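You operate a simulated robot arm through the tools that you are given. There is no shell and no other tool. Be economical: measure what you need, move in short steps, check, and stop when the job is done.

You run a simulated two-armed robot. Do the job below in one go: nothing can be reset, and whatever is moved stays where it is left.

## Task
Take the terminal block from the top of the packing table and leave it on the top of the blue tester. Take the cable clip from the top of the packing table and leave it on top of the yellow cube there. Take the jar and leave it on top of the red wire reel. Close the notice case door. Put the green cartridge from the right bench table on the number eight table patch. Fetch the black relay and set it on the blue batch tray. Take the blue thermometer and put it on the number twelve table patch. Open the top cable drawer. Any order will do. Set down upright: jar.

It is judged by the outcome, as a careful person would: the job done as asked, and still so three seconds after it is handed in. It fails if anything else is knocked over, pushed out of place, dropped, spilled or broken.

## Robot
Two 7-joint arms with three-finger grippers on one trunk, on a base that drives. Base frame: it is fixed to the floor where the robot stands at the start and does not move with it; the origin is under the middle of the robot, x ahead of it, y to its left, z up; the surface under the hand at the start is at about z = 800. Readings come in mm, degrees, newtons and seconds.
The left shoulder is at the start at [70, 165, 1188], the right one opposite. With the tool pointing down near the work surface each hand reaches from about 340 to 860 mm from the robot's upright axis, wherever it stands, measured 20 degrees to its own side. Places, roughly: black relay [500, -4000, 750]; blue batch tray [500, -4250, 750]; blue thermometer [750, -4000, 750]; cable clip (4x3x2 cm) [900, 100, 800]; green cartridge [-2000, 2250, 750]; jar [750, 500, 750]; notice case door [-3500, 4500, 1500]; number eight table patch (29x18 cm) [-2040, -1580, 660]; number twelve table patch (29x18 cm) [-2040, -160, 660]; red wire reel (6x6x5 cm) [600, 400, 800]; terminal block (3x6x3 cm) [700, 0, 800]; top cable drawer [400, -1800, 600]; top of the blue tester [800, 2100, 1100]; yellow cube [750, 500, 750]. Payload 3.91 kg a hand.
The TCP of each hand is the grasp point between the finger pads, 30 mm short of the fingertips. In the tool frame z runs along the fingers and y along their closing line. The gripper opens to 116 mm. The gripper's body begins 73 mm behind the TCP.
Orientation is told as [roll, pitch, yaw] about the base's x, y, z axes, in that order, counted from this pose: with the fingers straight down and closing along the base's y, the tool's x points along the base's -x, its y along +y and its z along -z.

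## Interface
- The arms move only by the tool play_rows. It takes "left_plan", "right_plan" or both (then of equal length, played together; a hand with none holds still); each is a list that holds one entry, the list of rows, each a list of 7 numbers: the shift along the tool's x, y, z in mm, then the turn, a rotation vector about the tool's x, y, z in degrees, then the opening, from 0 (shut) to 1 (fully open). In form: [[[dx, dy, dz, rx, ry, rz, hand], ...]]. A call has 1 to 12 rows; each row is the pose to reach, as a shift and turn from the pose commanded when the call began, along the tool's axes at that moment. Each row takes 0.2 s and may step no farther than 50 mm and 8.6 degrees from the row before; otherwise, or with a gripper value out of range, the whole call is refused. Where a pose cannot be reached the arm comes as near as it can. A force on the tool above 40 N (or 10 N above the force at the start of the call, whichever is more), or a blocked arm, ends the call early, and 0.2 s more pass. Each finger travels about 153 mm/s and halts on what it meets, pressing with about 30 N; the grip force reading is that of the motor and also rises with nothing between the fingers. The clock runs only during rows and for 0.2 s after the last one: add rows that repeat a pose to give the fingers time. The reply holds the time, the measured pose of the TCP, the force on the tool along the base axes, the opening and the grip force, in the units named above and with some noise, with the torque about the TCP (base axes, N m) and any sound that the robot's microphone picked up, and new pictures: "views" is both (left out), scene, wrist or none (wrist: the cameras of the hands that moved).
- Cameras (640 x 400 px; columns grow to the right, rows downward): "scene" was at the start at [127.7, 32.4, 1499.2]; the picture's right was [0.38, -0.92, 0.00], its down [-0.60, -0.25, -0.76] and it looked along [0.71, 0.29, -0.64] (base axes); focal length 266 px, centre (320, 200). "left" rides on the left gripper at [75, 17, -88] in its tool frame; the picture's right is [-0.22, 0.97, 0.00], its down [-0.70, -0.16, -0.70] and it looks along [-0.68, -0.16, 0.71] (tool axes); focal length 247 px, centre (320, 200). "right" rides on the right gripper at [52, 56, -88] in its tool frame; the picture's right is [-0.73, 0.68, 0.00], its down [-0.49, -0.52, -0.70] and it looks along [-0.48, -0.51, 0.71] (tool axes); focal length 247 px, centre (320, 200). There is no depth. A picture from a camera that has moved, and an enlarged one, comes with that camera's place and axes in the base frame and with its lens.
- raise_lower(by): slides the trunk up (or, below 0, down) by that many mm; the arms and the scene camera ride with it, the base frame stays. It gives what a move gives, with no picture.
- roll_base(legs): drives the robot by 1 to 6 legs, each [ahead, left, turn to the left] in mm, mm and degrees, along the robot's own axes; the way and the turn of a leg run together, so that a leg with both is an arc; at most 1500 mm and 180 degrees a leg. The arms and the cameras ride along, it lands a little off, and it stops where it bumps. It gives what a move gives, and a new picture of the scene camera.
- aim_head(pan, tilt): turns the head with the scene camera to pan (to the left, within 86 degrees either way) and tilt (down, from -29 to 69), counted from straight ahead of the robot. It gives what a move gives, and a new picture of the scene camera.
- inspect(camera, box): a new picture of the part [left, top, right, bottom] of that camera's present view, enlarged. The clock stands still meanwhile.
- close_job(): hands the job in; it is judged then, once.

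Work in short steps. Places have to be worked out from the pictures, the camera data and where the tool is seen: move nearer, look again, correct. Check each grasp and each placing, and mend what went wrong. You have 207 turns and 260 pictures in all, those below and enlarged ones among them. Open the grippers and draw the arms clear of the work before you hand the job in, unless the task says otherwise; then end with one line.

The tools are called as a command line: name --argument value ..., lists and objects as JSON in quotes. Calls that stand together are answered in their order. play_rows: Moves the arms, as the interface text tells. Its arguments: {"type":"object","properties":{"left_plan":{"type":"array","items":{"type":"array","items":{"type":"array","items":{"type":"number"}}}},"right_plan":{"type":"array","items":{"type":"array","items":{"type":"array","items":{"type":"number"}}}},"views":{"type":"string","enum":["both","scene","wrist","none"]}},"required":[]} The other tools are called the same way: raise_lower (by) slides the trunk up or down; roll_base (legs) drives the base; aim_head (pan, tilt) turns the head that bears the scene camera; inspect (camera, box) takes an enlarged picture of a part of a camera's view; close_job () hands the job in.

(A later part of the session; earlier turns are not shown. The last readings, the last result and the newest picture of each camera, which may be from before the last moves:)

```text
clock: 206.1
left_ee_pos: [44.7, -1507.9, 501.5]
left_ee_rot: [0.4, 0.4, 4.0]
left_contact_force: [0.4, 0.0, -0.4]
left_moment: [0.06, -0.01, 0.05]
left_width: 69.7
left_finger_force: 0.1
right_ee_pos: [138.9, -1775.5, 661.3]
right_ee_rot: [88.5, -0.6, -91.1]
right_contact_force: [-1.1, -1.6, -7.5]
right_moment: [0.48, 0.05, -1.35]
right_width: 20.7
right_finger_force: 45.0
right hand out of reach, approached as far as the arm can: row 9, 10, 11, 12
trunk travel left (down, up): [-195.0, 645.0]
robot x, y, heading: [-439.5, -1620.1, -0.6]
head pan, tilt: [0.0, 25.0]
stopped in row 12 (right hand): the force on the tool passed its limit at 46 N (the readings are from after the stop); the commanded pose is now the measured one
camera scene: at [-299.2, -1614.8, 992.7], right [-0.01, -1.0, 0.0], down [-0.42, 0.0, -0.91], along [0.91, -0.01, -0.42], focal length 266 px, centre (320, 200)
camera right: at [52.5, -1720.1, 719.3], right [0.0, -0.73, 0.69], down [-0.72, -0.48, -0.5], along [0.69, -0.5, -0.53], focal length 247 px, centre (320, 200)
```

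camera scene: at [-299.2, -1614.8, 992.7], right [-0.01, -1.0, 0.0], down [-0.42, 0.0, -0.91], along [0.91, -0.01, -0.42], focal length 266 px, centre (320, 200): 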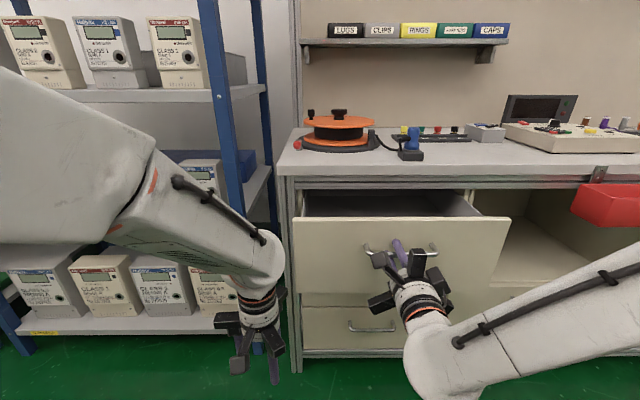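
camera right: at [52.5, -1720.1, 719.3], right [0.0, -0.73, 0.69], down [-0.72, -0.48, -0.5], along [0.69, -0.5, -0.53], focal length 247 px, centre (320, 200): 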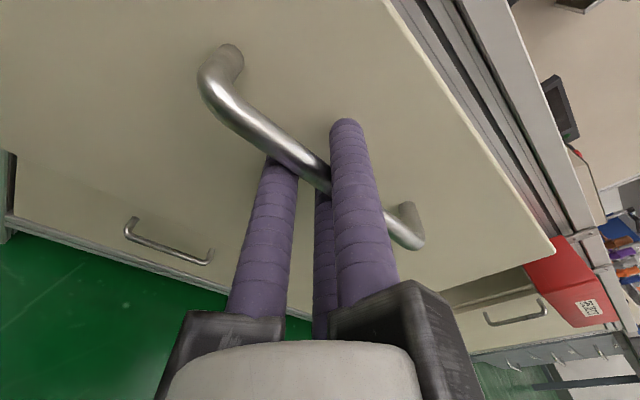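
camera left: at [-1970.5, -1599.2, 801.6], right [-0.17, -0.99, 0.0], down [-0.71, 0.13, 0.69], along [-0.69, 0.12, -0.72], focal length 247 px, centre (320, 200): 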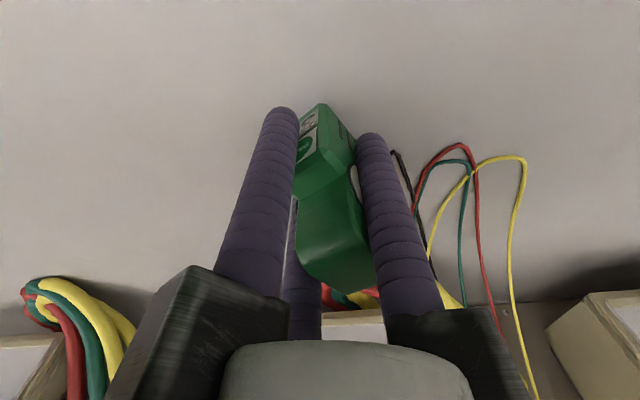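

The drawer is out ~150 mm and the arm is at its limit. I'll continue by driving the base back.

roll_base --legs '[[-140, 0, 0]]'

```text
clock: 207.4
left_ee_pos: [-93.1, -1508.0, 501.4]
left_ee_rot: [0.6, 0.5, 4.1]
left_contact_force: [-0.5, 0.1, -0.6]
left_moment: [-0.05, -0.03, -0.01]
left_width: 69.5
left_finger_force: 0.0
right_ee_pos: [-0.9, -1775.3, 660.5]
right_ee_rot: [88.5, -0.5, -91.2]
right_contact_force: [-1.2, -24.1, -9.3]
right_moment: [0.63, 0.04, -0.33]
right_width: 20.8
right_finger_force: 45.0
trunk travel left (down, up): [-195.0, 645.0]
robot x, y, heading: [-580.7, -1611.2, -0.5]
head pan, tilt: [0.0, 25.0]
camera scene: at [-437.4, -1615.6, 992.5], right [-0.01, -1.0, 0.0], down [-0.42, 0.0, -0.91], along [0.91, 0.0, -0.42], focal length 266 px, centre (320, 200)
```

scene: 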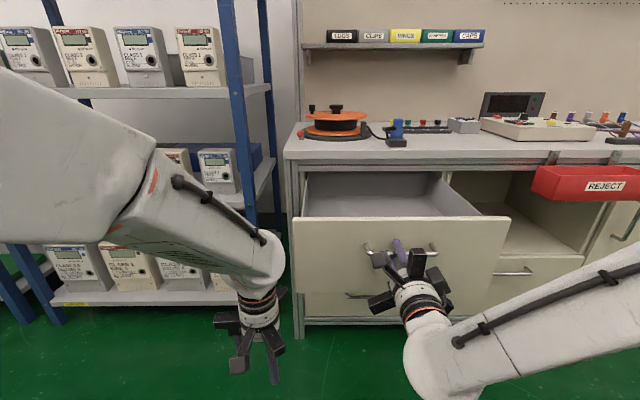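

The drawer is out ~290 mm. I'll try a bit more, to near its stop.

roll_base --legs '[[-120, 0, 0]]'

```text
clock: 208.3
left_ee_pos: [-114.8, -1506.7, 501.4]
left_ee_rot: [0.3, 0.4, 4.0]
left_contact_force: [-0.2, 0.2, 0.3]
left_moment: [-0.01, 0.0, 0.0]
left_width: 69.6
left_finger_force: 0.1
right_ee_pos: [-18.9, -1774.0, 661.8]
right_ee_rot: [88.5, -0.5, -91.4]
right_contact_force: [-0.4, 1.9, -3.1]
right_moment: [0.43, 0.04, -0.01]
right_width: 20.8
right_finger_force: 45.2
trunk travel left (down, up): [-195.0, 645.0]
robot x, y, heading: [-600.1, -1619.4, -0.4]
head pan, tilt: [0.0, 25.0]
stopped in leg 1: the force on the tool passed its limit at 74 N (the readings are from after the stop); the commanded pose is now the measured one
camera scene: at [-457.4, -1613.7, 992.8], right [-0.01, -1.0, 0.0], down [-0.42, 0.0, -0.91], along [0.91, -0.01, -0.42], focal length 266 px, centre (320, 200)
```

scene: 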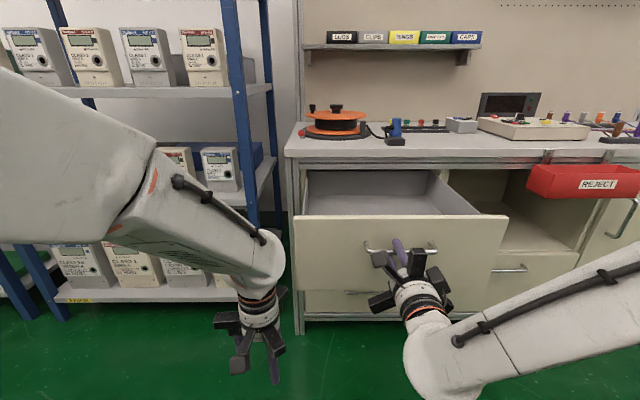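

The drawer reached its stop at ~307 mm, so it is fully open. I'll release the bar and back straight off.

play_rows --right_plan '[[[0, 0, 0, 0, 0, 0, 0.3], [0, 0, 0, 0, 0, 0, 0.6], [0, 0, 0, 0, 0, 0, 0.6], [0, 0, 0, 0, 0, 0, 0.6]]]' --views "none"

roll_base --legs '[[-400, 0, 0]]'

```text
clock: 209.3
left_ee_pos: [-112.6, -1507.8, 500.1]
left_ee_rot: [0.3, 0.4, 4.1]
left_contact_force: [0.0, 0.2, 0.2]
left_moment: [0.01, -0.01, -0.03]
left_width: 69.5
left_finger_force: 0.0
right_ee_pos: [-18.7, -1774.2, 662.1]
right_ee_rot: [88.6, -0.5, -91.3]
right_contact_force: [0.8, 0.6, -0.6]
right_moment: [0.01, -0.01, -0.01]
right_width: 69.6
right_finger_force: 0.0
trunk travel left (down, up): [-195.0, 645.0]
robot x, y, heading: [-594.2, -1609.5, -0.5]
head pan, tilt: [0.0, 25.0]
```

```text
clock: 211.8
left_ee_pos: [-517.2, -1506.4, 500.3]
left_ee_rot: [0.3, 0.5, 3.9]
left_contact_force: [0.7, 0.8, 0.0]
left_moment: [-0.03, 0.02, 0.0]
left_width: 69.4
left_finger_force: 0.0
right_ee_pos: [-422.0, -1772.3, 662.5]
right_ee_rot: [88.5, -0.5, -91.4]
right_contact_force: [-0.4, 0.0, -0.2]
right_moment: [0.03, 0.04, 0.0]
right_width: 69.9
right_finger_force: 0.1
trunk travel left (down, up): [-195.0, 645.0]
robot x, y, heading: [-1001.4, -1609.7, -0.7]
head pan, tilt: [0.0, 25.0]
camera scene: at [-860.5, -1611.0, 992.7], right [-0.01, -1.0, 0.0], down [-0.42, 0.0, -0.91], along [0.91, -0.01, -0.42], focal length 266 px, centre (320, 200)
```

scene: 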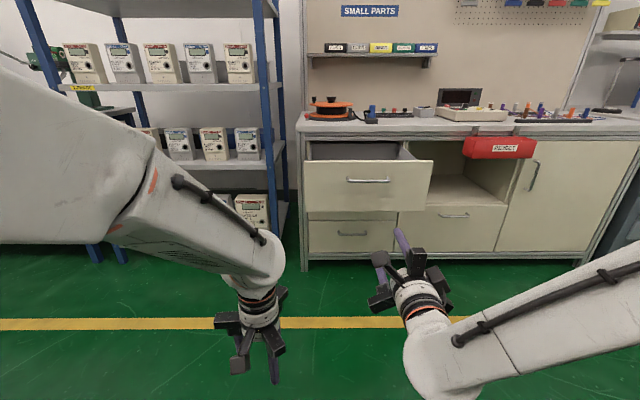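

The drawer stands open. I'll raise the trunk for the next bench and turn the right hand back to pointing down.

raise_lower --by 460

play_rows --right_plan '[[[0, -20, 3, 8.2, 0, 0, 0.8], [0, -38, 2, 16.4, 0, 0, 0.8], [0, -56, -3, 24.5, 0, 0, 0.8], [0, -72, -12, 32.7, 0, 0, 0.8], [0, -86, -24, 40.9, 0, 0, 0.8], [0, -97, -39, 49.1, 0, 0, 0.8], [0, -105, -57, 57.3, 0, 0, 0.8], [0, -110, -77, 65.5, 0, 0, 0.8], [0, -111, -99, 73.6, 0, 0, 0.8], [0, -108, -121, 81.8, 0, 0, 0.8], [0, -101, -145, 89, 0, 0, 0.8]]]' --views "none"

play_rows --right_plan '[[[0, 0, 0, 0, 0, -8.2, 0.8], [0, 0, 0, 0, 0, -16.4, 0.8], [0, 0, 0, 0, 0, -24.6, 0.8], [0, 0, 0, 0, 0, -32.8, 0.8], [0, 0, 0, 0, 0, -41, 0.8], [0, 0, 0, 0, 0, -49.2, 0.8], [0, 0, 0, 0, 0, -57.4, 0.8], [0, 0, 0, 0, 0, -65.6, 0.8], [0, 0, 0, 0, 0, -73.8, 0.8], [0, 0, 0, 0, 0, -82, 0.8], [0, 0, 0, 0, 0, -89, 0.8]]]' --views "none"

```text
refused: 460 is not a number from -400 to 400
```

```text
clock: 214.2
left_ee_pos: [-516.3, -1506.1, 501.0]
left_ee_rot: [0.3, 0.4, 4.1]
left_contact_force: [-0.2, 0.7, -0.1]
left_moment: [-0.03, 0.01, 0.05]
left_width: 69.6
left_finger_force: 0.2
right_ee_pos: [-568.9, -1769.5, 563.8]
right_ee_rot: [-0.5, -0.5, -91.4]
right_contact_force: [0.3, -1.0, -0.1]
right_moment: [0.0, 0.03, -0.01]
right_width: 92.7
right_finger_force: 0.0
trunk travel left (down, up): [-195.0, 645.0]
robot x, y, heading: [-1004.8, -1611.9, -0.3]
head pan, tilt: [0.0, 25.0]
```

```text
clock: 216.6
left_ee_pos: [-515.7, -1504.8, 501.0]
left_ee_rot: [0.2, 0.5, 4.1]
left_contact_force: [-0.5, 0.5, 0.1]
left_moment: [0.0, -0.02, 0.03]
left_width: 69.5
left_finger_force: 0.0
right_ee_pos: [-569.1, -1768.2, 564.7]
right_ee_rot: [-0.7, 0.3, -2.3]
right_contact_force: [1.0, -0.1, 0.0]
right_moment: [-0.01, -0.04, 0.0]
right_width: 93.0
right_finger_force: 0.1
trunk travel left (down, up): [-195.0, 645.0]
robot x, y, heading: [-1003.5, -1611.8, -0.6]
head pan, tilt: [0.0, 25.0]
```

Both hands now point down. I'll raise the trunk and drive along to the relay bench near y≈−4000.

raise_lower --by 400

roll_base --legs '[[0, -1150, 0.6], [0, -1150, 0]]'

raise_lower --by 60

aim_head --pan 0 --tilt 25

```text
clock: 220.4
left_ee_pos: [-515.6, -1505.2, 901.9]
left_ee_rot: [0.3, 0.4, 4.0]
left_contact_force: [-0.4, -0.1, 0.5]
left_moment: [0.01, 0.01, -0.01]
left_width: 69.7
left_finger_force: 0.1
right_ee_pos: [-569.5, -1768.2, 965.0]
right_ee_rot: [-0.6, 0.4, -2.4]
right_contact_force: [0.4, -1.0, -0.2]
right_moment: [0.01, -0.01, 0.02]
right_width: 92.6
right_finger_force: 0.2
trunk travel left (down, up): [-595.0, 245.0]
robot x, y, heading: [-1002.0, -1608.1, -0.3]
head pan, tilt: [0.0, 25.0]
```

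```text
clock: 231.7
left_ee_pos: [-495.3, -3780.6, 901.1]
left_ee_rot: [0.3, 0.4, 4.9]
left_contact_force: [-0.3, -0.5, 0.1]
left_moment: [0.01, 0.01, -0.02]
left_width: 69.5
left_finger_force: 0.1
right_ee_pos: [-543.0, -4044.6, 964.6]
right_ee_rot: [-0.5, 0.4, -1.5]
right_contact_force: [0.1, -0.2, -0.9]
right_moment: [0.0, -0.03, 0.04]
right_width: 93.0
right_finger_force: 0.2
trunk travel left (down, up): [-595.0, 245.0]
robot x, y, heading: [-978.5, -3892.3, 0.7]
head pan, tilt: [0.0, 25.0]
camera scene: at [-838.2, -3891.5, 1392.7], right [0.01, -1.0, 0.0], down [-0.42, 0.0, -0.91], along [0.91, 0.01, -0.42], focal length 266 px, centre (320, 200)
```

scene: 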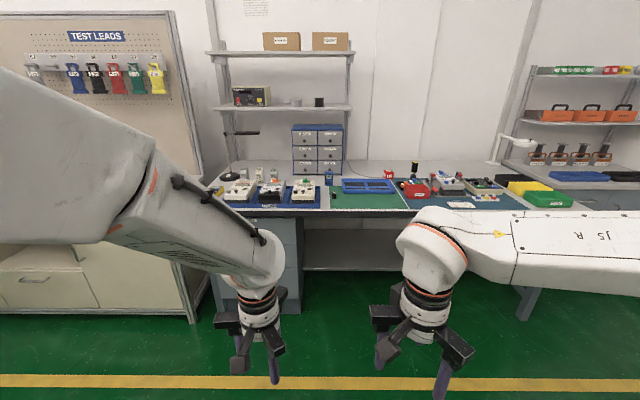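

```text
clock: 232.7
left_ee_pos: [-495.3, -3781.0, 961.1]
left_ee_rot: [0.4, 0.4, 4.9]
left_contact_force: [0.0, -0.5, 0.6]
left_moment: [0.0, 0.0, -0.01]
left_width: 69.6
left_finger_force: 0.1
right_ee_pos: [-543.0, -4045.1, 1024.3]
right_ee_rot: [-0.4, 0.4, -1.5]
right_contact_force: [0.2, 0.4, -0.3]
right_moment: [-0.01, -0.02, 0.02]
right_width: 92.6
right_finger_force: 0.1
trunk travel left (down, up): [-655.0, 185.0]
robot x, y, heading: [-981.7, -3893.1, 0.2]
head pan, tilt: [0.0, 25.0]
```

```text
clock: 233.2
left_ee_pos: [-495.8, -3780.3, 961.2]
left_ee_rot: [0.3, 0.4, 4.9]
left_contact_force: [0.3, -0.4, -0.5]
left_moment: [-0.05, 0.03, 0.0]
left_width: 69.6
left_finger_force: 0.0
right_ee_pos: [-544.5, -4045.1, 1025.3]
right_ee_rot: [-0.5, 0.4, -1.5]
right_contact_force: [0.2, -0.6, -1.1]
right_moment: [0.0, -0.01, 0.0]
right_width: 92.9
right_finger_force: 0.0
trunk travel left (down, up): [-655.0, 185.0]
robot x, y, heading: [-979.6, -3890.7, 0.3]
head pan, tilt: [0.0, 25.0]
camera scene: at [-838.1, -3891.4, 1452.6], right [0.01, -1.0, 0.0], down [-0.42, 0.0, -0.91], along [0.91, 0.01, -0.42], focal length 266 px, centre (320, 200)
```

scene: 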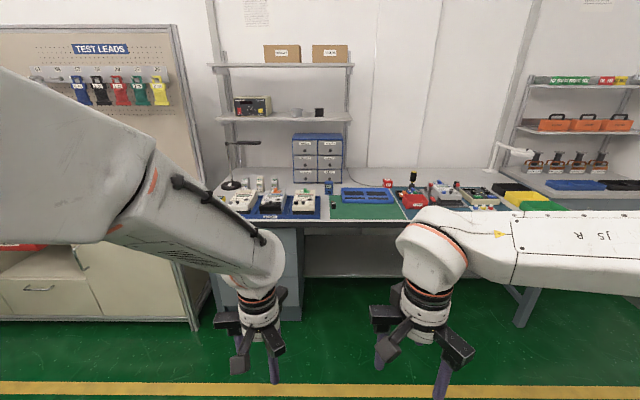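

I can see the blue batch tray, a small black item and a small blue item. I'll drive closer and look down at the bench.

roll_base --legs '[[850, -60, 0]]'

aim_head --pan 0 --tilt 40

inspect --camera "scene" --box '[200, 60, 460, 220]'

```text
clock: 237.8
left_ee_pos: [353.8, -3838.1, 960.6]
left_ee_rot: [0.3, 0.4, 4.7]
left_contact_force: [-0.7, 0.6, -0.8]
left_moment: [0.02, -0.03, 0.02]
left_width: 69.5
left_finger_force: 0.0
right_ee_pos: [305.5, -4100.3, 1025.7]
right_ee_rot: [-0.7, 0.3, -1.7]
right_contact_force: [0.7, -0.4, -1.0]
right_moment: [0.0, 0.01, -0.01]
right_width: 92.7
right_finger_force: 0.0
trunk travel left (down, up): [-655.0, 185.0]
robot x, y, heading: [-130.5, -3952.1, 0.3]
head pan, tilt: [0.0, 25.0]
camera scene: at [11.4, -3947.0, 1452.7], right [0.01, -1.0, 0.0], down [-0.42, 0.0, -0.91], along [0.91, 0.01, -0.42], focal length 266 px, centre (320, 200)
```

scene: 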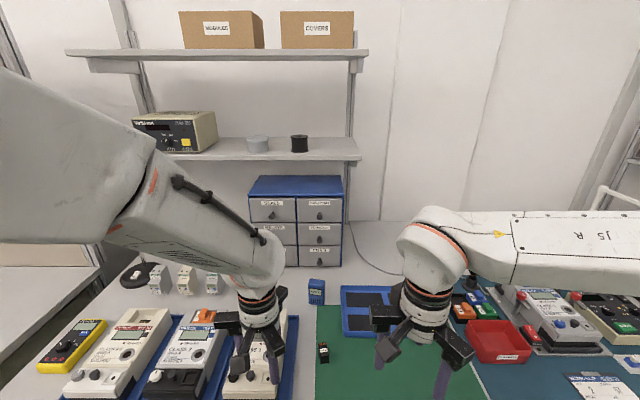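

```text
clock: 238.5
left_ee_pos: [353.9, -3837.4, 961.6]
left_ee_rot: [0.3, 0.3, 4.7]
left_contact_force: [-0.7, 0.3, 0.5]
left_moment: [-0.02, 0.02, 0.0]
left_width: 70.0
left_finger_force: 0.0
right_ee_pos: [304.6, -4100.8, 1025.0]
right_ee_rot: [-0.6, 0.4, -1.6]
right_contact_force: [-0.1, -0.2, 0.4]
right_moment: [-0.02, -0.04, -0.05]
right_width: 92.9
right_finger_force: 0.0
trunk travel left (down, up): [-655.0, 185.0]
robot x, y, heading: [-128.6, -3945.9, 0.3]
head pan, tilt: [0.0, 40.0]
camera scene: at [4.2, -3947.1, 1429.4], right [0.01, -1.0, 0.0], down [-0.64, 0.0, -0.77], along [0.77, 0.0, -0.64], focal length 266 px, centre (320, 200)
```

scene: 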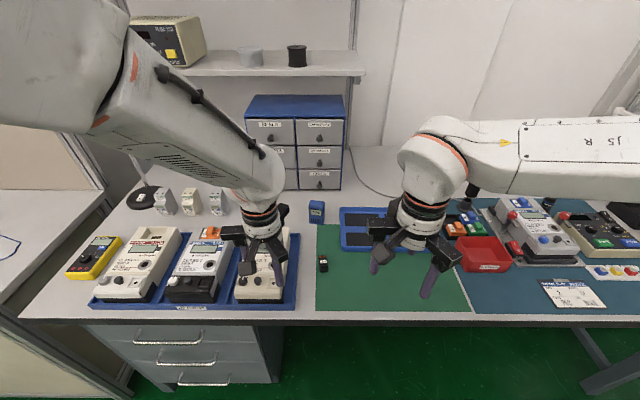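

```text
2.46 times, centred on (330, 140) of scene
camera zoom: at [4.2, -3947.1, 1429.4], right [0.01, -1.0, 0.0], down [-0.64, 0.0, -0.77], along [0.77, 0.0, -0.64], focal length 654 px, centre (295, 348)
```

zoom: 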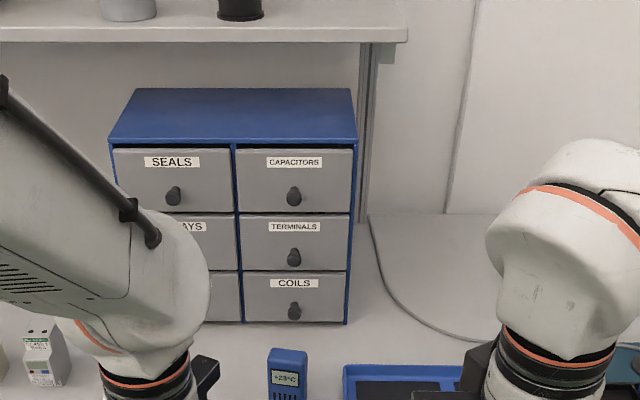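

The thermometer (+23 °C) is near (734,−3932) and the relay near (515,−3956). The right hand hides the blue tray, so I'll move it aside and look again.

play_rows --right_plan '[[[0, -40, -10, 0, 0, 0, 0.8], [0, -85, -20, 0, 0, 0, 0.8], [0, -130, -30, 0, 0, 0, 0.8], [0, -175, -30, 0, 0, 0, 0.8], [0, -220, -30, 0, 0, 0, 0.8], [0, -260, -30, 0, 0, 0, 0.8]]]' --views "both"

inspect --camera "scene" --box '[280, 170, 520, 320]'

```text
clock: 239.9
left_ee_pos: [354.5, -3837.1, 960.6]
left_ee_rot: [0.3, 0.4, 4.7]
left_contact_force: [-0.3, 0.6, -0.7]
left_moment: [-0.01, -0.02, -0.02]
left_width: 69.8
left_finger_force: 0.0
right_ee_pos: [305.9, -4293.2, 1045.9]
right_ee_rot: [-0.5, 0.3, -1.9]
right_contact_force: [-0.2, -0.4, -0.1]
right_moment: [-0.03, 0.0, -0.02]
right_width: 92.8
right_finger_force: 0.1
right hand out of reach, approached as far as the arm can: row 5, 6
trunk travel left (down, up): [-655.0, 185.0]
robot x, y, heading: [-133.5, -3949.3, 0.4]
head pan, tilt: [0.0, 40.0]
camera scene: at [4.4, -3947.3, 1429.3], right [0.01, -1.0, 0.0], down [-0.64, 0.0, -0.77], along [0.77, 0.0, -0.64], focal length 266 px, centre (320, 200)
camera right: at [256.9, -4236.3, 1132.5], right [0.75, 0.66, -0.01], down [0.47, -0.53, 0.7], along [0.46, -0.53, -0.71], focal length 247 px, centre (320, 200)
```

scene: 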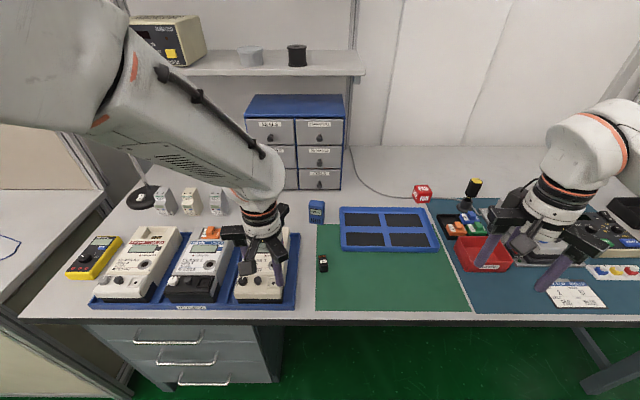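
right: 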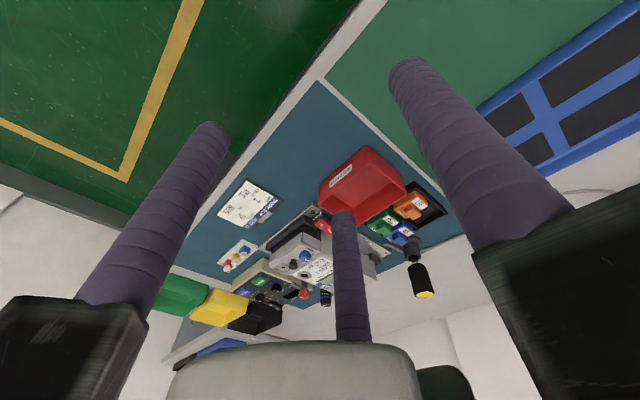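

```text
2.67 times, centred on (400, 245) of scene
camera zoom: at [4.4, -3947.3, 1429.3], right [0.01, -1.0, 0.0], down [-0.64, 0.0, -0.77], along [0.77, 0.0, -0.64], focal length 708 px, centre (107, 80)
```

zoom: 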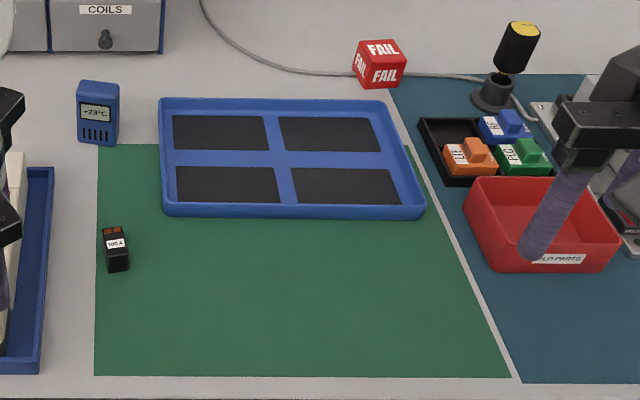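

The blue tray (four black pads) is centred near (654,−4179). I'll drive ahead 100 so that everything is within reach of the left hand.

roll_base --legs '[[100, 0, -0.3]]'

play_rows --left_plan '[[[0, -30, 10, 0, 0, 2, 0.7], [0, -65, 20, 0, 0, 4.5, 0.7], [0, -95, 30, 0, 0, 4.5, 0.7], [0, -115, 40, 0, 0, 4.5, 0.7], [0, -115, 60, 0, 0, 4.5, 0.7], [0, -115, 60, 0, 0, 4.5, 0.7]]]' --views "wrist"

inspect --camera "left" --box '[240, 60, 400, 160]'

```text
clock: 241.1
left_ee_pos: [455.1, -3838.5, 961.0]
left_ee_rot: [0.4, 0.3, 4.6]
left_contact_force: [0.5, 0.0, 0.5]
left_moment: [0.06, 0.0, 0.03]
left_width: 69.3
left_finger_force: 0.0
right_ee_pos: [405.1, -4295.8, 1044.9]
right_ee_rot: [-0.6, 0.3, -2.0]
right_contact_force: [0.4, -0.2, 0.4]
right_moment: [0.0, 0.01, -0.02]
right_width: 92.7
right_finger_force: 0.1
trunk travel left (down, up): [-655.0, 185.0]
robot x, y, heading: [-30.3, -3949.2, 0.0]
head pan, tilt: [0.0, 40.0]
camera scene: at [104.6, -3947.3, 1429.4], right [0.0, -1.0, 0.0], down [-0.64, 0.0, -0.77], along [0.77, 0.0, -0.64], focal length 266 px, centre (320, 200)
```

scene: 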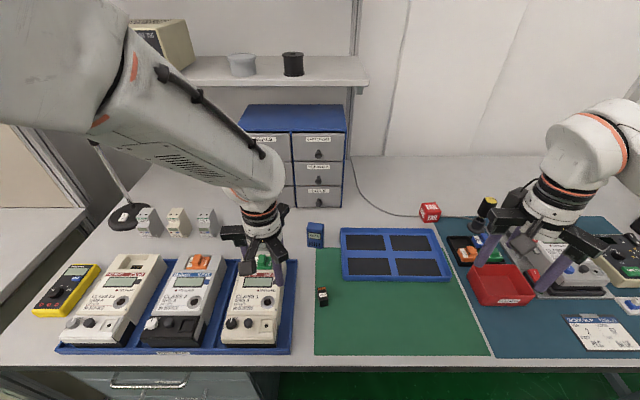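

```text
clock: 242.5
left_ee_pos: [463.4, -3951.9, 902.5]
left_ee_rot: [0.0, 0.3, 0.2]
left_contact_force: [-1.2, 1.0, 0.1]
left_moment: [-0.02, -0.04, -0.02]
left_width: 81.1
left_finger_force: 0.0
right_ee_pos: [406.2, -4295.3, 1045.0]
right_ee_rot: [-0.6, 0.3, -2.0]
right_contact_force: [-0.7, 0.4, -0.5]
right_moment: [0.02, 0.0, 0.0]
right_width: 92.8
right_finger_force: 0.1
trunk travel left (down, up): [-655.0, 185.0]
robot x, y, heading: [-28.6, -3941.6, -0.1]
head pan, tilt: [0.0, 40.0]
camera left: at [389.0, -3936.3, 990.7], right [0.22, 0.98, 0.0], down [0.7, -0.16, 0.7], along [0.68, -0.15, -0.72], focal length 247 px, centre (320, 200)
```

left: 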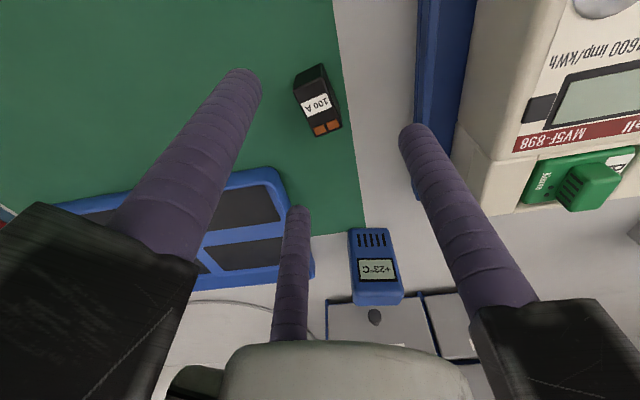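

```text
4.00 times, centred on (320, 110) of left
camera zoom: at [389.0, -3936.3, 990.7], right [0.22, 0.98, 0.0], down [0.7, -0.16, 0.7], along [0.68, -0.15, -0.72], focal length 988 px, centre (320, 560)
```

zoom: 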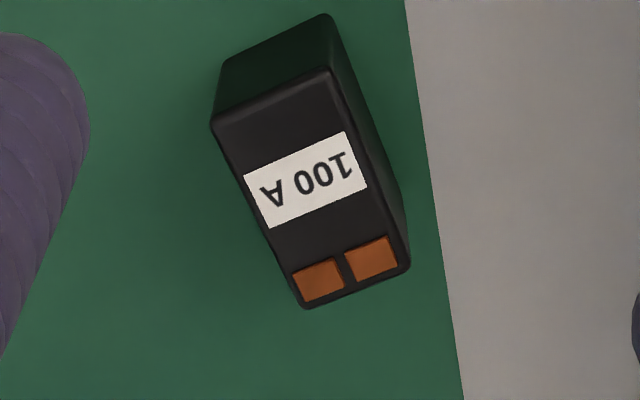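

The black "100 A" relay is ~45×27 mm, centred near (478,−3956) and turned about 10°. I'll align above it at z≈850 for a last check.

play_rows --left_plan '[[[-8, -6, 20, 0, 0, -5, 0.65], [-16, -11, 40, 0, 0, -9.8, 0.65], [-16, -11, 52, 0, 0, -9.8, 0.65], [-16, -11, 52, 0, 0, -9.8, 0.65]]]' --views "wrist"

inspect --camera "left" --box '[220, 40, 460, 190]'

inspect --camera "scene" --box '[260, 200, 380, 320]'

```text
clock: 243.7
left_ee_pos: [497.9, -3961.8, 877.1]
left_ee_rot: [-4.7, 0.6, 13.0]
left_contact_force: [-0.9, -0.5, 0.0]
left_moment: [0.01, 0.04, 0.0]
left_width: 75.4
left_finger_force: 0.0
right_ee_pos: [406.6, -4295.7, 1044.9]
right_ee_rot: [-0.6, 0.4, -1.9]
right_contact_force: [-0.5, 0.9, -0.2]
right_moment: [-0.02, 0.0, 0.01]
right_width: 92.6
right_finger_force: 0.1
trunk travel left (down, up): [-655.0, 185.0]
robot x, y, heading: [-32.1, -3946.4, 0.1]
head pan, tilt: [0.0, 40.0]
stopped in row 4 (left hand): the arm was blocked; the commanded pose is now the measured one
camera left: at [420.0, -3954.2, 963.1], right [0.0, 1.0, -0.08], down [0.71, 0.06, 0.7], along [0.71, -0.06, -0.71], focal length 247 px, centre (320, 200)
```

left: 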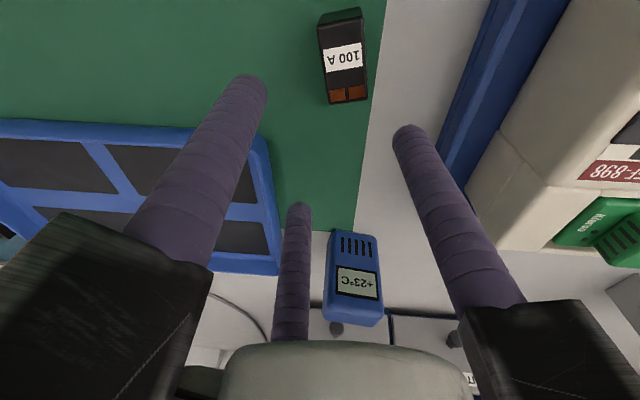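

```text
2.67 times, centred on (340, 115) of left
camera zoom: at [420.0, -3954.2, 963.1], right [0.0, 1.0, -0.08], down [0.71, 0.06, 0.7], along [0.71, -0.06, -0.71], focal length 659 px, centre (267, 427)
```

zoom: 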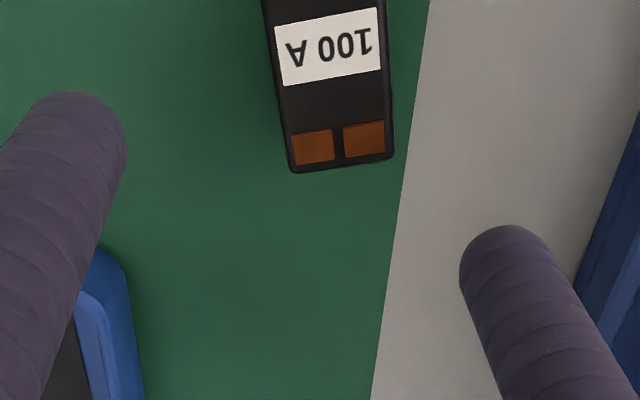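

```text
3.33 times, centred on (320, 260) of scene
camera zoom: at [104.7, -3947.0, 1429.3], right [0.0, -1.0, 0.0], down [-0.64, 0.0, -0.77], along [0.77, 0.0, -0.64], focal length 885 px, centre (320, 0)
```

zoom: 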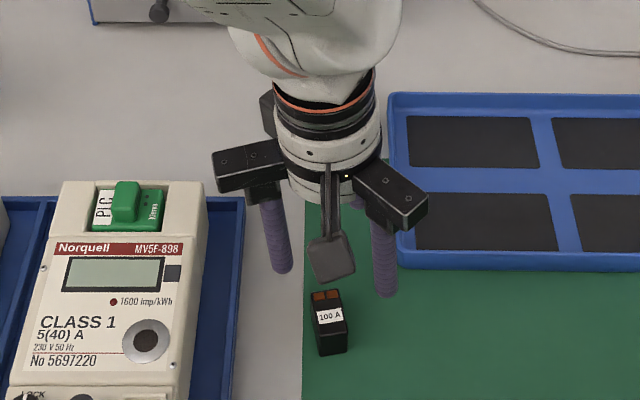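

The arm reported blocked in that tucked-in posture. I'll shift the base 150 mm to the right so that the relay lies more to the left arm's side.

roll_base --legs '[[0, -150, 0]]'

play_rows --left_plan '[[[0, 40, 0, -1.5, 0, 1, 0.65], [0, 85, 0, -3, 0, 2, 0.65], [8, 125, 0, -4.7, 0, 3, 0.65], [14, 150, 0, -4.7, 0, 3, 0.65], [14, 150, 0, -4.7, 0, 3, 0.65]]]' --views "wrist"

```text
clock: 245.1
left_ee_pos: [498.7, -4108.6, 875.0]
left_ee_rot: [-4.7, 0.7, 13.0]
left_contact_force: [0.0, -0.2, 0.0]
left_moment: [0.01, -0.02, -0.03]
left_width: 75.5
left_finger_force: 0.1
right_ee_pos: [405.8, -4441.1, 1043.8]
right_ee_rot: [-0.5, 0.2, -1.8]
right_contact_force: [0.7, -0.5, -0.3]
right_moment: [-0.03, -0.02, 0.0]
right_width: 92.7
right_finger_force: 0.0
trunk travel left (down, up): [-655.0, 185.0]
robot x, y, heading: [-32.2, -4093.0, 0.4]
head pan, tilt: [0.0, 40.0]
camera scene: at [104.7, -4093.9, 1429.4], right [0.0, -1.0, 0.0], down [-0.64, 0.0, -0.77], along [0.77, 0.0, -0.64], focal length 266 px, centre (320, 200)
```

scene: 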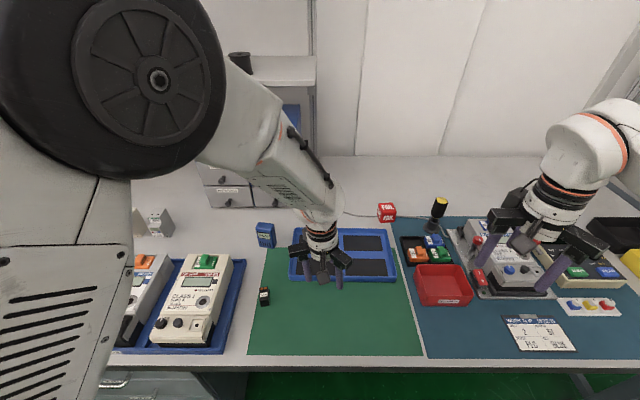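

```text
clock: 246.2
left_ee_pos: [449.3, -3964.7, 863.6]
left_ee_rot: [0.1, 0.6, 10.1]
left_contact_force: [0.8, -0.3, -0.2]
left_moment: [0.04, 0.01, -0.04]
left_width: 75.5
left_finger_force: 0.0
right_ee_pos: [406.3, -4442.8, 1044.6]
right_ee_rot: [-0.6, 0.2, -1.8]
right_contact_force: [0.4, 0.3, -0.2]
right_moment: [0.01, 0.03, -0.02]
right_width: 92.7
right_finger_force: 0.0
trunk travel left (down, up): [-655.0, 185.0]
robot x, y, heading: [-27.1, -4096.6, -0.1]
head pan, tilt: [0.0, 40.0]
camera left: at [374.1, -3961.8, 952.6], right [0.05, 1.0, 0.0], down [0.72, -0.04, 0.69], along [0.69, -0.04, -0.72], focal length 247 px, centre (320, 200)
```

left: 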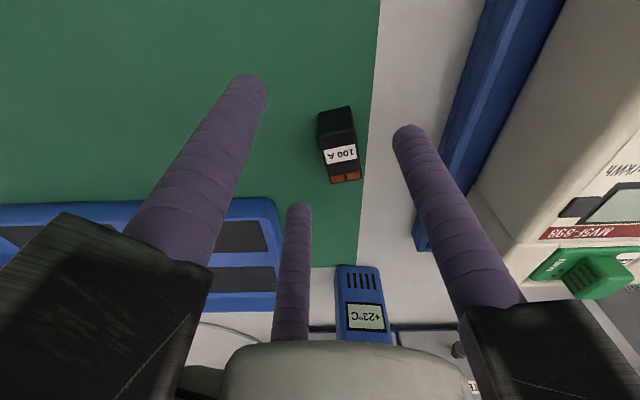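

The pose is unblocked and level. The relay centre reads about (482,−3953); I'll move over it at z≈835 and check the finger alignment.

play_rows --left_plan '[[[-17, -0.6, 14, 0, 0, 0, 0.65], [-34.3, -1.3, 28, 0, 0, 0, 0.65], [-34.3, -1.3, 28, 0, 0, 0, 0.65]]]' --views "wrist"

inspect --camera "scene" --box '[200, 220, 320, 320]'

```text
clock: 247.1
left_ee_pos: [482.9, -3960.4, 836.7]
left_ee_rot: [0.2, 0.4, 9.9]
left_contact_force: [-1.1, -0.3, -1.0]
left_moment: [-0.02, -0.04, 0.0]
left_width: 75.5
left_finger_force: 0.1
right_ee_pos: [405.9, -4442.1, 1044.9]
right_ee_rot: [-0.6, 0.3, -1.7]
right_contact_force: [-0.1, 0.0, -0.4]
right_moment: [0.0, -0.05, 0.01]
right_width: 93.0
right_finger_force: 0.1
trunk travel left (down, up): [-655.0, 185.0]
robot x, y, heading: [-30.7, -4094.6, 0.2]
head pan, tilt: [0.0, 40.0]
camera left: at [407.1, -3956.3, 925.3], right [0.05, 1.0, 0.0], down [0.72, -0.04, 0.69], along [0.69, -0.04, -0.72], focal length 247 px, centre (320, 200)
```

left: 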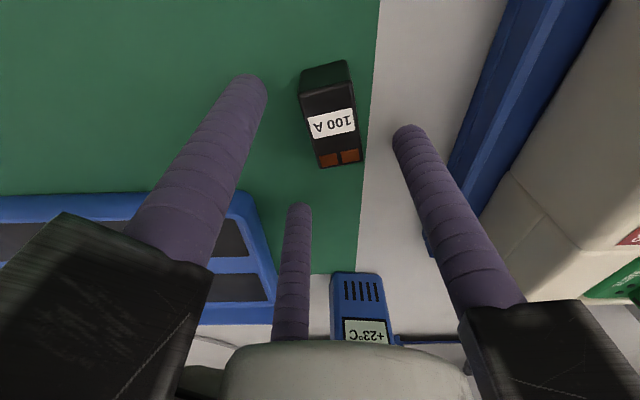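

```text
4.00 times, centred on (260, 270) of scene
camera zoom: at [104.0, -4094.2, 1429.5], right [0.0, -1.0, 0.0], down [-0.64, 0.0, -0.77], along [0.77, 0.0, -0.64], focal length 1062 px, centre (560, -80)
```

zoom: 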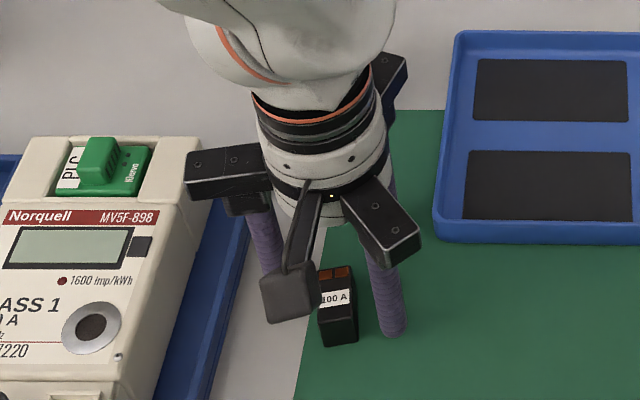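

Comparing with the fingertips (whose plane matches the relay's top, z≈805), the relay centre is 9 mm nearer the robot than the hand. I'll correct that, descend 29 mm and close.

play_rows --left_plan '[[[9, 2.5, 0, 0, 0, 0, 0.65], [9, 2.5, 15, 0, 0, 0, 0.65], [9, 2.5, 29, 0, 0, 0, 0.65], [9, 2.5, 29, 0, 0, 0, 0.5], [9, 2.5, 29, 0, 0, 0, 0.35], [9, 2.5, 29, 0, 0, 0, 0.2], [9, 2.5, 29, 0, 0, 0, 0.1], [9, 2.5, 29, 0, 0, 0, 0.1]]]' --views "wrist"

inspect --camera "scene" --box '[200, 220, 320, 320]'

```text
clock: 247.7
left_ee_pos: [474.9, -3960.8, 829.9]
left_ee_rot: [-0.1, 0.3, 10.0]
left_contact_force: [-10.8, -2.6, 20.1]
left_moment: [-0.02, -0.26, 0.03]
left_width: 74.4
left_finger_force: 0.2
right_ee_pos: [406.3, -4440.5, 1046.5]
right_ee_rot: [-0.6, 0.1, -1.8]
right_contact_force: [0.3, 0.1, -0.6]
right_moment: [-0.01, 0.06, -0.01]
right_width: 92.8
right_finger_force: 0.0
trunk travel left (down, up): [-655.0, 185.0]
robot x, y, heading: [-30.7, -4095.6, 0.3]
head pan, tilt: [0.0, 40.0]
stopped in row 2 (left hand): the force on the tool passed its limit at 58 N (the readings are from after the stop); the commanded pose is now the measured one
camera left: at [398.0, -3956.7, 918.4], right [0.05, 1.0, 0.0], down [0.72, -0.04, 0.7], along [0.7, -0.04, -0.72], focal length 247 px, centre (320, 200)
```

left: 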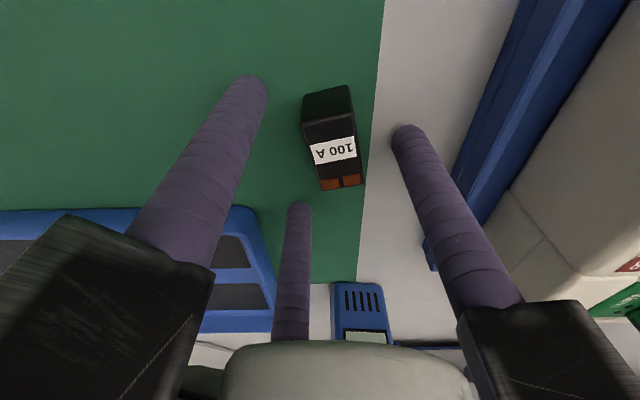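

```text
4.00 times, centred on (260, 270) of scene
camera zoom: at [102.4, -4095.0, 1429.9], right [0.0, -1.0, 0.0], down [-0.64, 0.0, -0.77], along [0.77, 0.0, -0.64], focal length 1062 px, centre (560, -80)
```

zoom: 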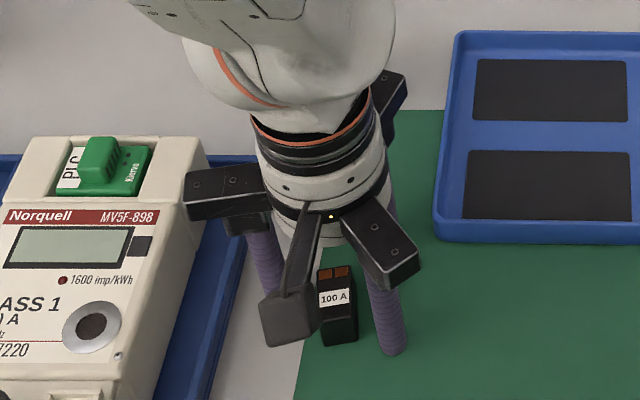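

The fingertips reached the bench, so its top is at z≈800 and the relay's top is ~835. That puts the relay centre at (454,−3953). I'll lift 7 mm, shift back 19 mm and centre, then close.

play_rows --left_plan '[[[0, 0, -7, 0, 0, 0, 0.65], [10, 2, -7, 0, 0, 0, 0.65], [19, 4, -7, 0, 0, 0, 0.65], [19, 4, -7, 0, 0, 0, 0.65]]]' --views "wrist"

inspect --camera "scene" --box '[200, 220, 320, 320]'

```text
clock: 248.7
left_ee_pos: [456.3, -3959.3, 835.0]
left_ee_rot: [0.0, 0.1, 10.0]
left_contact_force: [-0.2, -0.1, -0.6]
left_moment: [0.02, -0.02, 0.0]
left_width: 75.4
left_finger_force: 0.0
right_ee_pos: [406.3, -4440.8, 1044.3]
right_ee_rot: [-0.6, 0.3, -1.8]
right_contact_force: [-0.2, 0.7, -1.1]
right_moment: [-0.01, 0.0, -0.01]
right_width: 92.7
right_finger_force: 0.0
trunk travel left (down, up): [-655.0, 185.0]
robot x, y, heading: [-30.2, -4094.5, 0.3]
head pan, tilt: [0.0, 40.0]
camera left: at [380.0, -3955.9, 923.7], right [0.05, 1.0, 0.0], down [0.72, -0.04, 0.7], along [0.7, -0.04, -0.72], focal length 247 px, centre (320, 200)
```

left: 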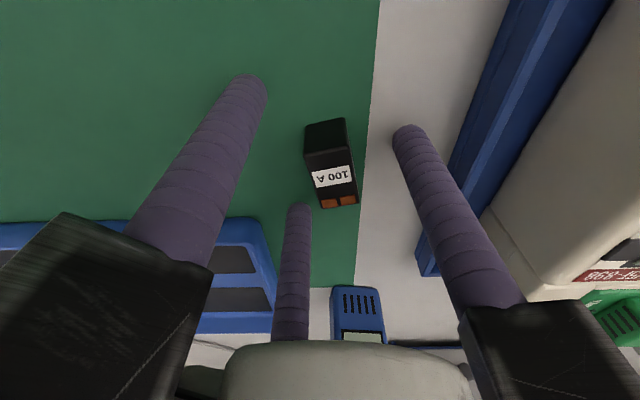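

```text
4.00 times, centred on (260, 270) of scene
camera zoom: at [105.0, -4094.2, 1429.3], right [0.0, -1.0, 0.0], down [-0.64, 0.0, -0.77], along [0.77, 0.0, -0.64], focal length 1062 px, centre (560, -80)
```

zoom: 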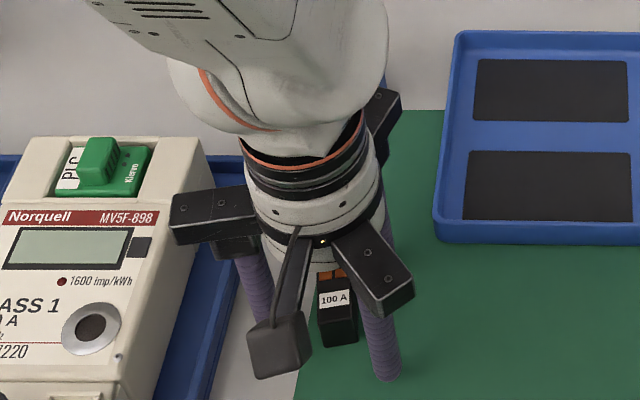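

Re-solving with z=800, the relay is ~35×21×29 mm and centred at about (459,−3952). I'll nudge 4 mm forward and close.

play_rows --left_plan '[[[-4, 0.4, 1, 0, 0, 0, 0.55], [-4, 0.4, 1, 0, 0, 0, 0.4], [-4, 0.4, 1, 0, 0, 0, 0.3], [-4, 0.4, 1, 0, 0, 0, 0.2], [-4, 0.4, 1, 0, 0, 0, 0.05], [-4, 0.4, 1, 0, 0, 0, 0.05]]]' --views "wrist"

inspect --camera "scene" --box '[200, 220, 320, 320]'

```text
clock: 250.1
left_ee_pos: [459.9, -3957.9, 833.8]
left_ee_rot: [0.0, 0.2, 10.0]
left_contact_force: [0.2, 0.0, 0.2]
left_moment: [0.02, 0.05, 0.0]
left_width: 26.8
left_finger_force: 29.7
right_ee_pos: [406.3, -4442.8, 1045.0]
right_ee_rot: [-0.6, 0.2, -1.8]
right_contact_force: [-0.2, -0.1, 0.5]
right_moment: [0.02, 0.01, 0.03]
right_width: 92.8
right_finger_force: 0.0
trunk travel left (down, up): [-655.0, 185.0]
robot x, y, heading: [-29.0, -4096.2, 0.2]
head pan, tilt: [0.0, 40.0]
camera left: at [383.9, -3954.2, 923.0], right [0.05, 1.0, 0.0], down [0.72, -0.04, 0.7], along [0.7, -0.04, -0.72], focal length 247 px, centre (320, 200)
```

left: 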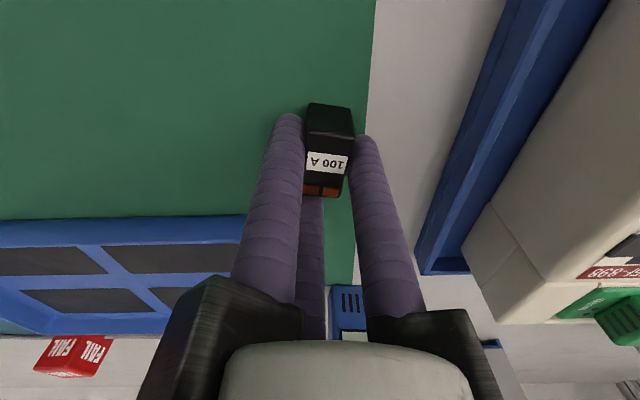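

```text
4.00 times, centred on (260, 270) of scene
camera zoom: at [104.8, -4094.2, 1429.4], right [0.0, -1.0, 0.0], down [-0.64, 0.0, -0.77], along [0.77, 0.0, -0.64], focal length 1062 px, centre (560, -80)
```

zoom: 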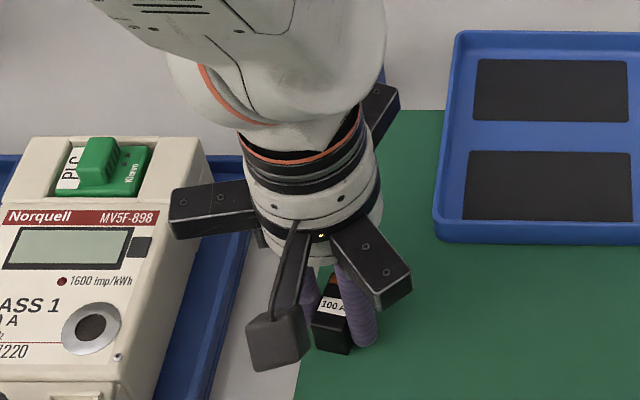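

The relay is gripped. I'll lift it and shift the base 120 to the right, which brings the hand over the tray's near-left pad at about (563,−4088).

play_rows --left_plan '[[[0, 0, -20, 0, 0, 0, 0.05], [0, 0, -60, 0, 0, 0, 0.05], [0, 0, -100, 0, 0, 0, 0.05], [0, 0, -110, 0, 0, 0, 0.05]]]' --views "none"

roll_base --legs '[[0, -125, 0]]'

play_rows --left_plan '[[[-35, -6, 0, 0, 0, 0, 0.05], [-70, -12, 0, 0, 0, 0, 0.05], [-102, -18, 10, 0, 0, 0, 0.05], [-102, -18, 40, 0, 0, 0, 0.05], [-102, -18, 60, 0, 0, 0, 0.05], [-102, -18, 60, 0, 0, 0, 0.05]]]' --views "wrist"

inspect --camera "scene" --box '[180, 180, 360, 300]'

```text
clock: 251.1
left_ee_pos: [461.9, -3956.1, 943.7]
left_ee_rot: [-0.1, 0.3, 10.0]
left_contact_force: [-0.2, -0.2, -0.8]
left_moment: [0.0, 0.0, -0.01]
left_width: 26.8
left_finger_force: 30.1
right_ee_pos: [407.3, -4441.0, 1043.1]
right_ee_rot: [-0.7, 0.3, -1.8]
right_contact_force: [-0.3, -0.3, -1.0]
right_moment: [0.0, -0.01, 0.01]
right_width: 92.8
right_finger_force: 0.1
trunk travel left (down, up): [-655.0, 185.0]
robot x, y, heading: [-29.9, -4093.9, 0.0]
head pan, tilt: [0.0, 40.0]
```

```text
clock: 252.3
left_ee_pos: [461.9, -4078.5, 945.6]
left_ee_rot: [0.1, 0.3, 9.9]
left_contact_force: [0.2, -0.8, -0.1]
left_moment: [0.0, 0.0, -0.01]
left_width: 26.6
left_finger_force: 30.0
right_ee_pos: [407.4, -4563.2, 1044.3]
right_ee_rot: [-0.7, 0.4, -1.9]
right_contact_force: [-0.8, -1.1, -0.2]
right_moment: [-0.02, 0.0, -0.03]
right_width: 92.7
right_finger_force: 0.1
trunk travel left (down, up): [-655.0, 185.0]
robot x, y, heading: [-27.9, -4215.9, 0.2]
head pan, tilt: [0.0, 40.0]
camera scene: at [105.3, -4215.3, 1429.4], right [0.0, -1.0, 0.0], down [-0.64, 0.0, -0.77], along [0.77, 0.0, -0.64], focal length 266 px, centre (320, 200)
```

scene: 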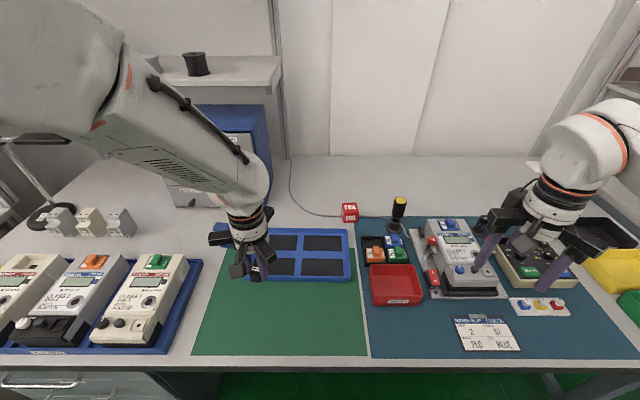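

```text
clock: 253.7
left_ee_pos: [566.0, -4078.8, 883.2]
left_ee_rot: [0.0, 0.3, 10.0]
left_contact_force: [0.9, 0.6, 0.0]
left_moment: [-0.02, 0.0, 0.0]
left_width: 26.7
left_finger_force: 30.2
right_ee_pos: [406.2, -4562.6, 1044.2]
right_ee_rot: [-0.6, 0.4, -1.9]
right_contact_force: [0.0, 0.4, 0.4]
right_moment: [0.02, -0.03, 0.0]
right_width: 92.8
right_finger_force: 0.0
trunk travel left (down, up): [-655.0, 185.0]
robot x, y, heading: [-26.9, -4217.3, 0.3]
head pan, tilt: [0.0, 40.0]
camera left: at [489.9, -4074.4, 971.3], right [0.05, 1.0, 0.0], down [0.72, -0.04, 0.7], along [0.7, -0.04, -0.72], focal length 247 px, centre (320, 200)
```

left: 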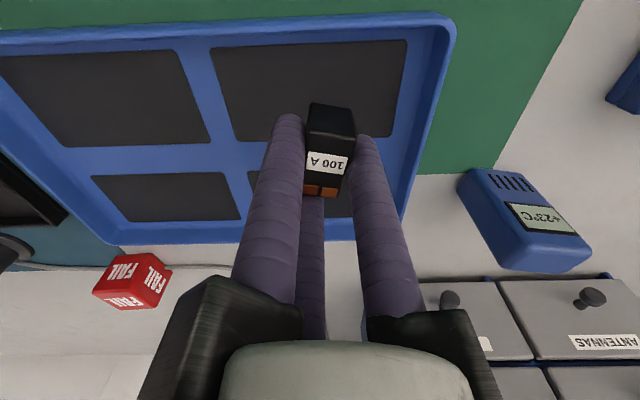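

```text
3.33 times, centred on (270, 240) of scene
camera zoom: at [105.2, -4215.7, 1429.4], right [0.0, -1.0, 0.0], down [-0.64, 0.0, -0.77], along [0.77, 0.0, -0.64], focal length 885 px, centre (487, 67)
```

zoom: 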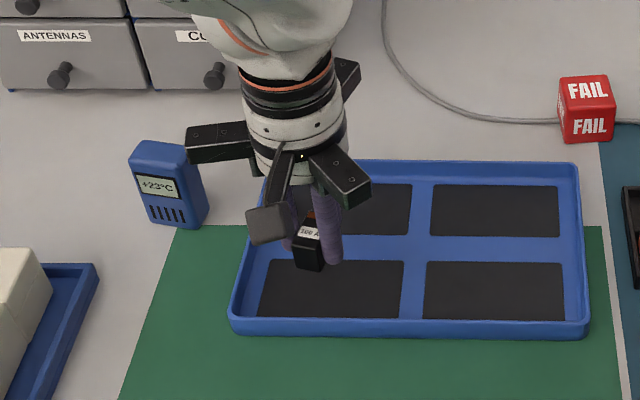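

The pad centre is at about (556,−4083). I'll shift slightly and lower toward it.

play_rows --left_plan '[[[8, -8, 10, 0, 0, 0, 0.05], [8, -8, 28, 0, 0, 0, 0.05], [8, -8, 34, 0, 0, 0, 0.05], [8, -8, 38, 0, 0, 0, 0.05], [8, -8, 40, 0, 0, 0, 0.05], [8, -8, 40, 0, 0, 0, 0.05]]]' --views "none"

inspect --camera "scene" --box '[220, 220, 320, 290]'

```text
clock: 255.1
left_ee_pos: [559.7, -4087.7, 842.2]
left_ee_rot: [0.0, 0.2, 10.0]
left_contact_force: [-0.2, -0.4, -0.6]
left_moment: [-0.04, 0.02, 0.02]
left_width: 26.5
left_finger_force: 30.1
right_ee_pos: [406.8, -4565.1, 1044.3]
right_ee_rot: [-0.6, 0.2, -1.8]
right_contact_force: [-0.6, 0.3, -1.4]
right_moment: [-0.03, 0.01, 0.02]
right_width: 92.9
right_finger_force: 0.0
trunk travel left (down, up): [-655.0, 185.0]
robot x, y, heading: [-30.5, -4215.6, 0.1]
head pan, tilt: [0.0, 40.0]
```

```text
5.71 times, centred on (270, 255) of scene
camera zoom: at [105.3, -4215.9, 1429.4], right [0.0, -1.0, 0.0], down [-0.64, 0.0, -0.77], along [0.77, 0.0, -0.64], focal length 1517 px, centre (606, -114)
```

zoom: 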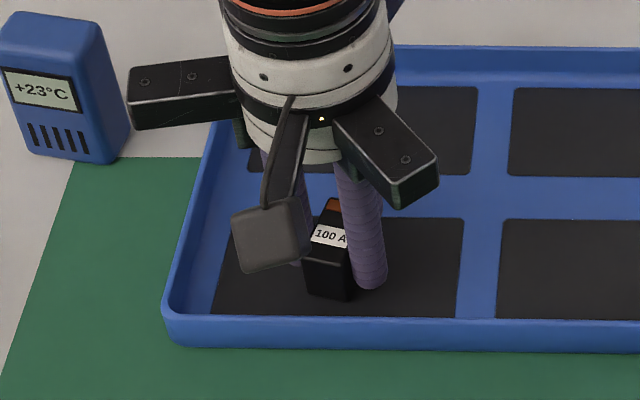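

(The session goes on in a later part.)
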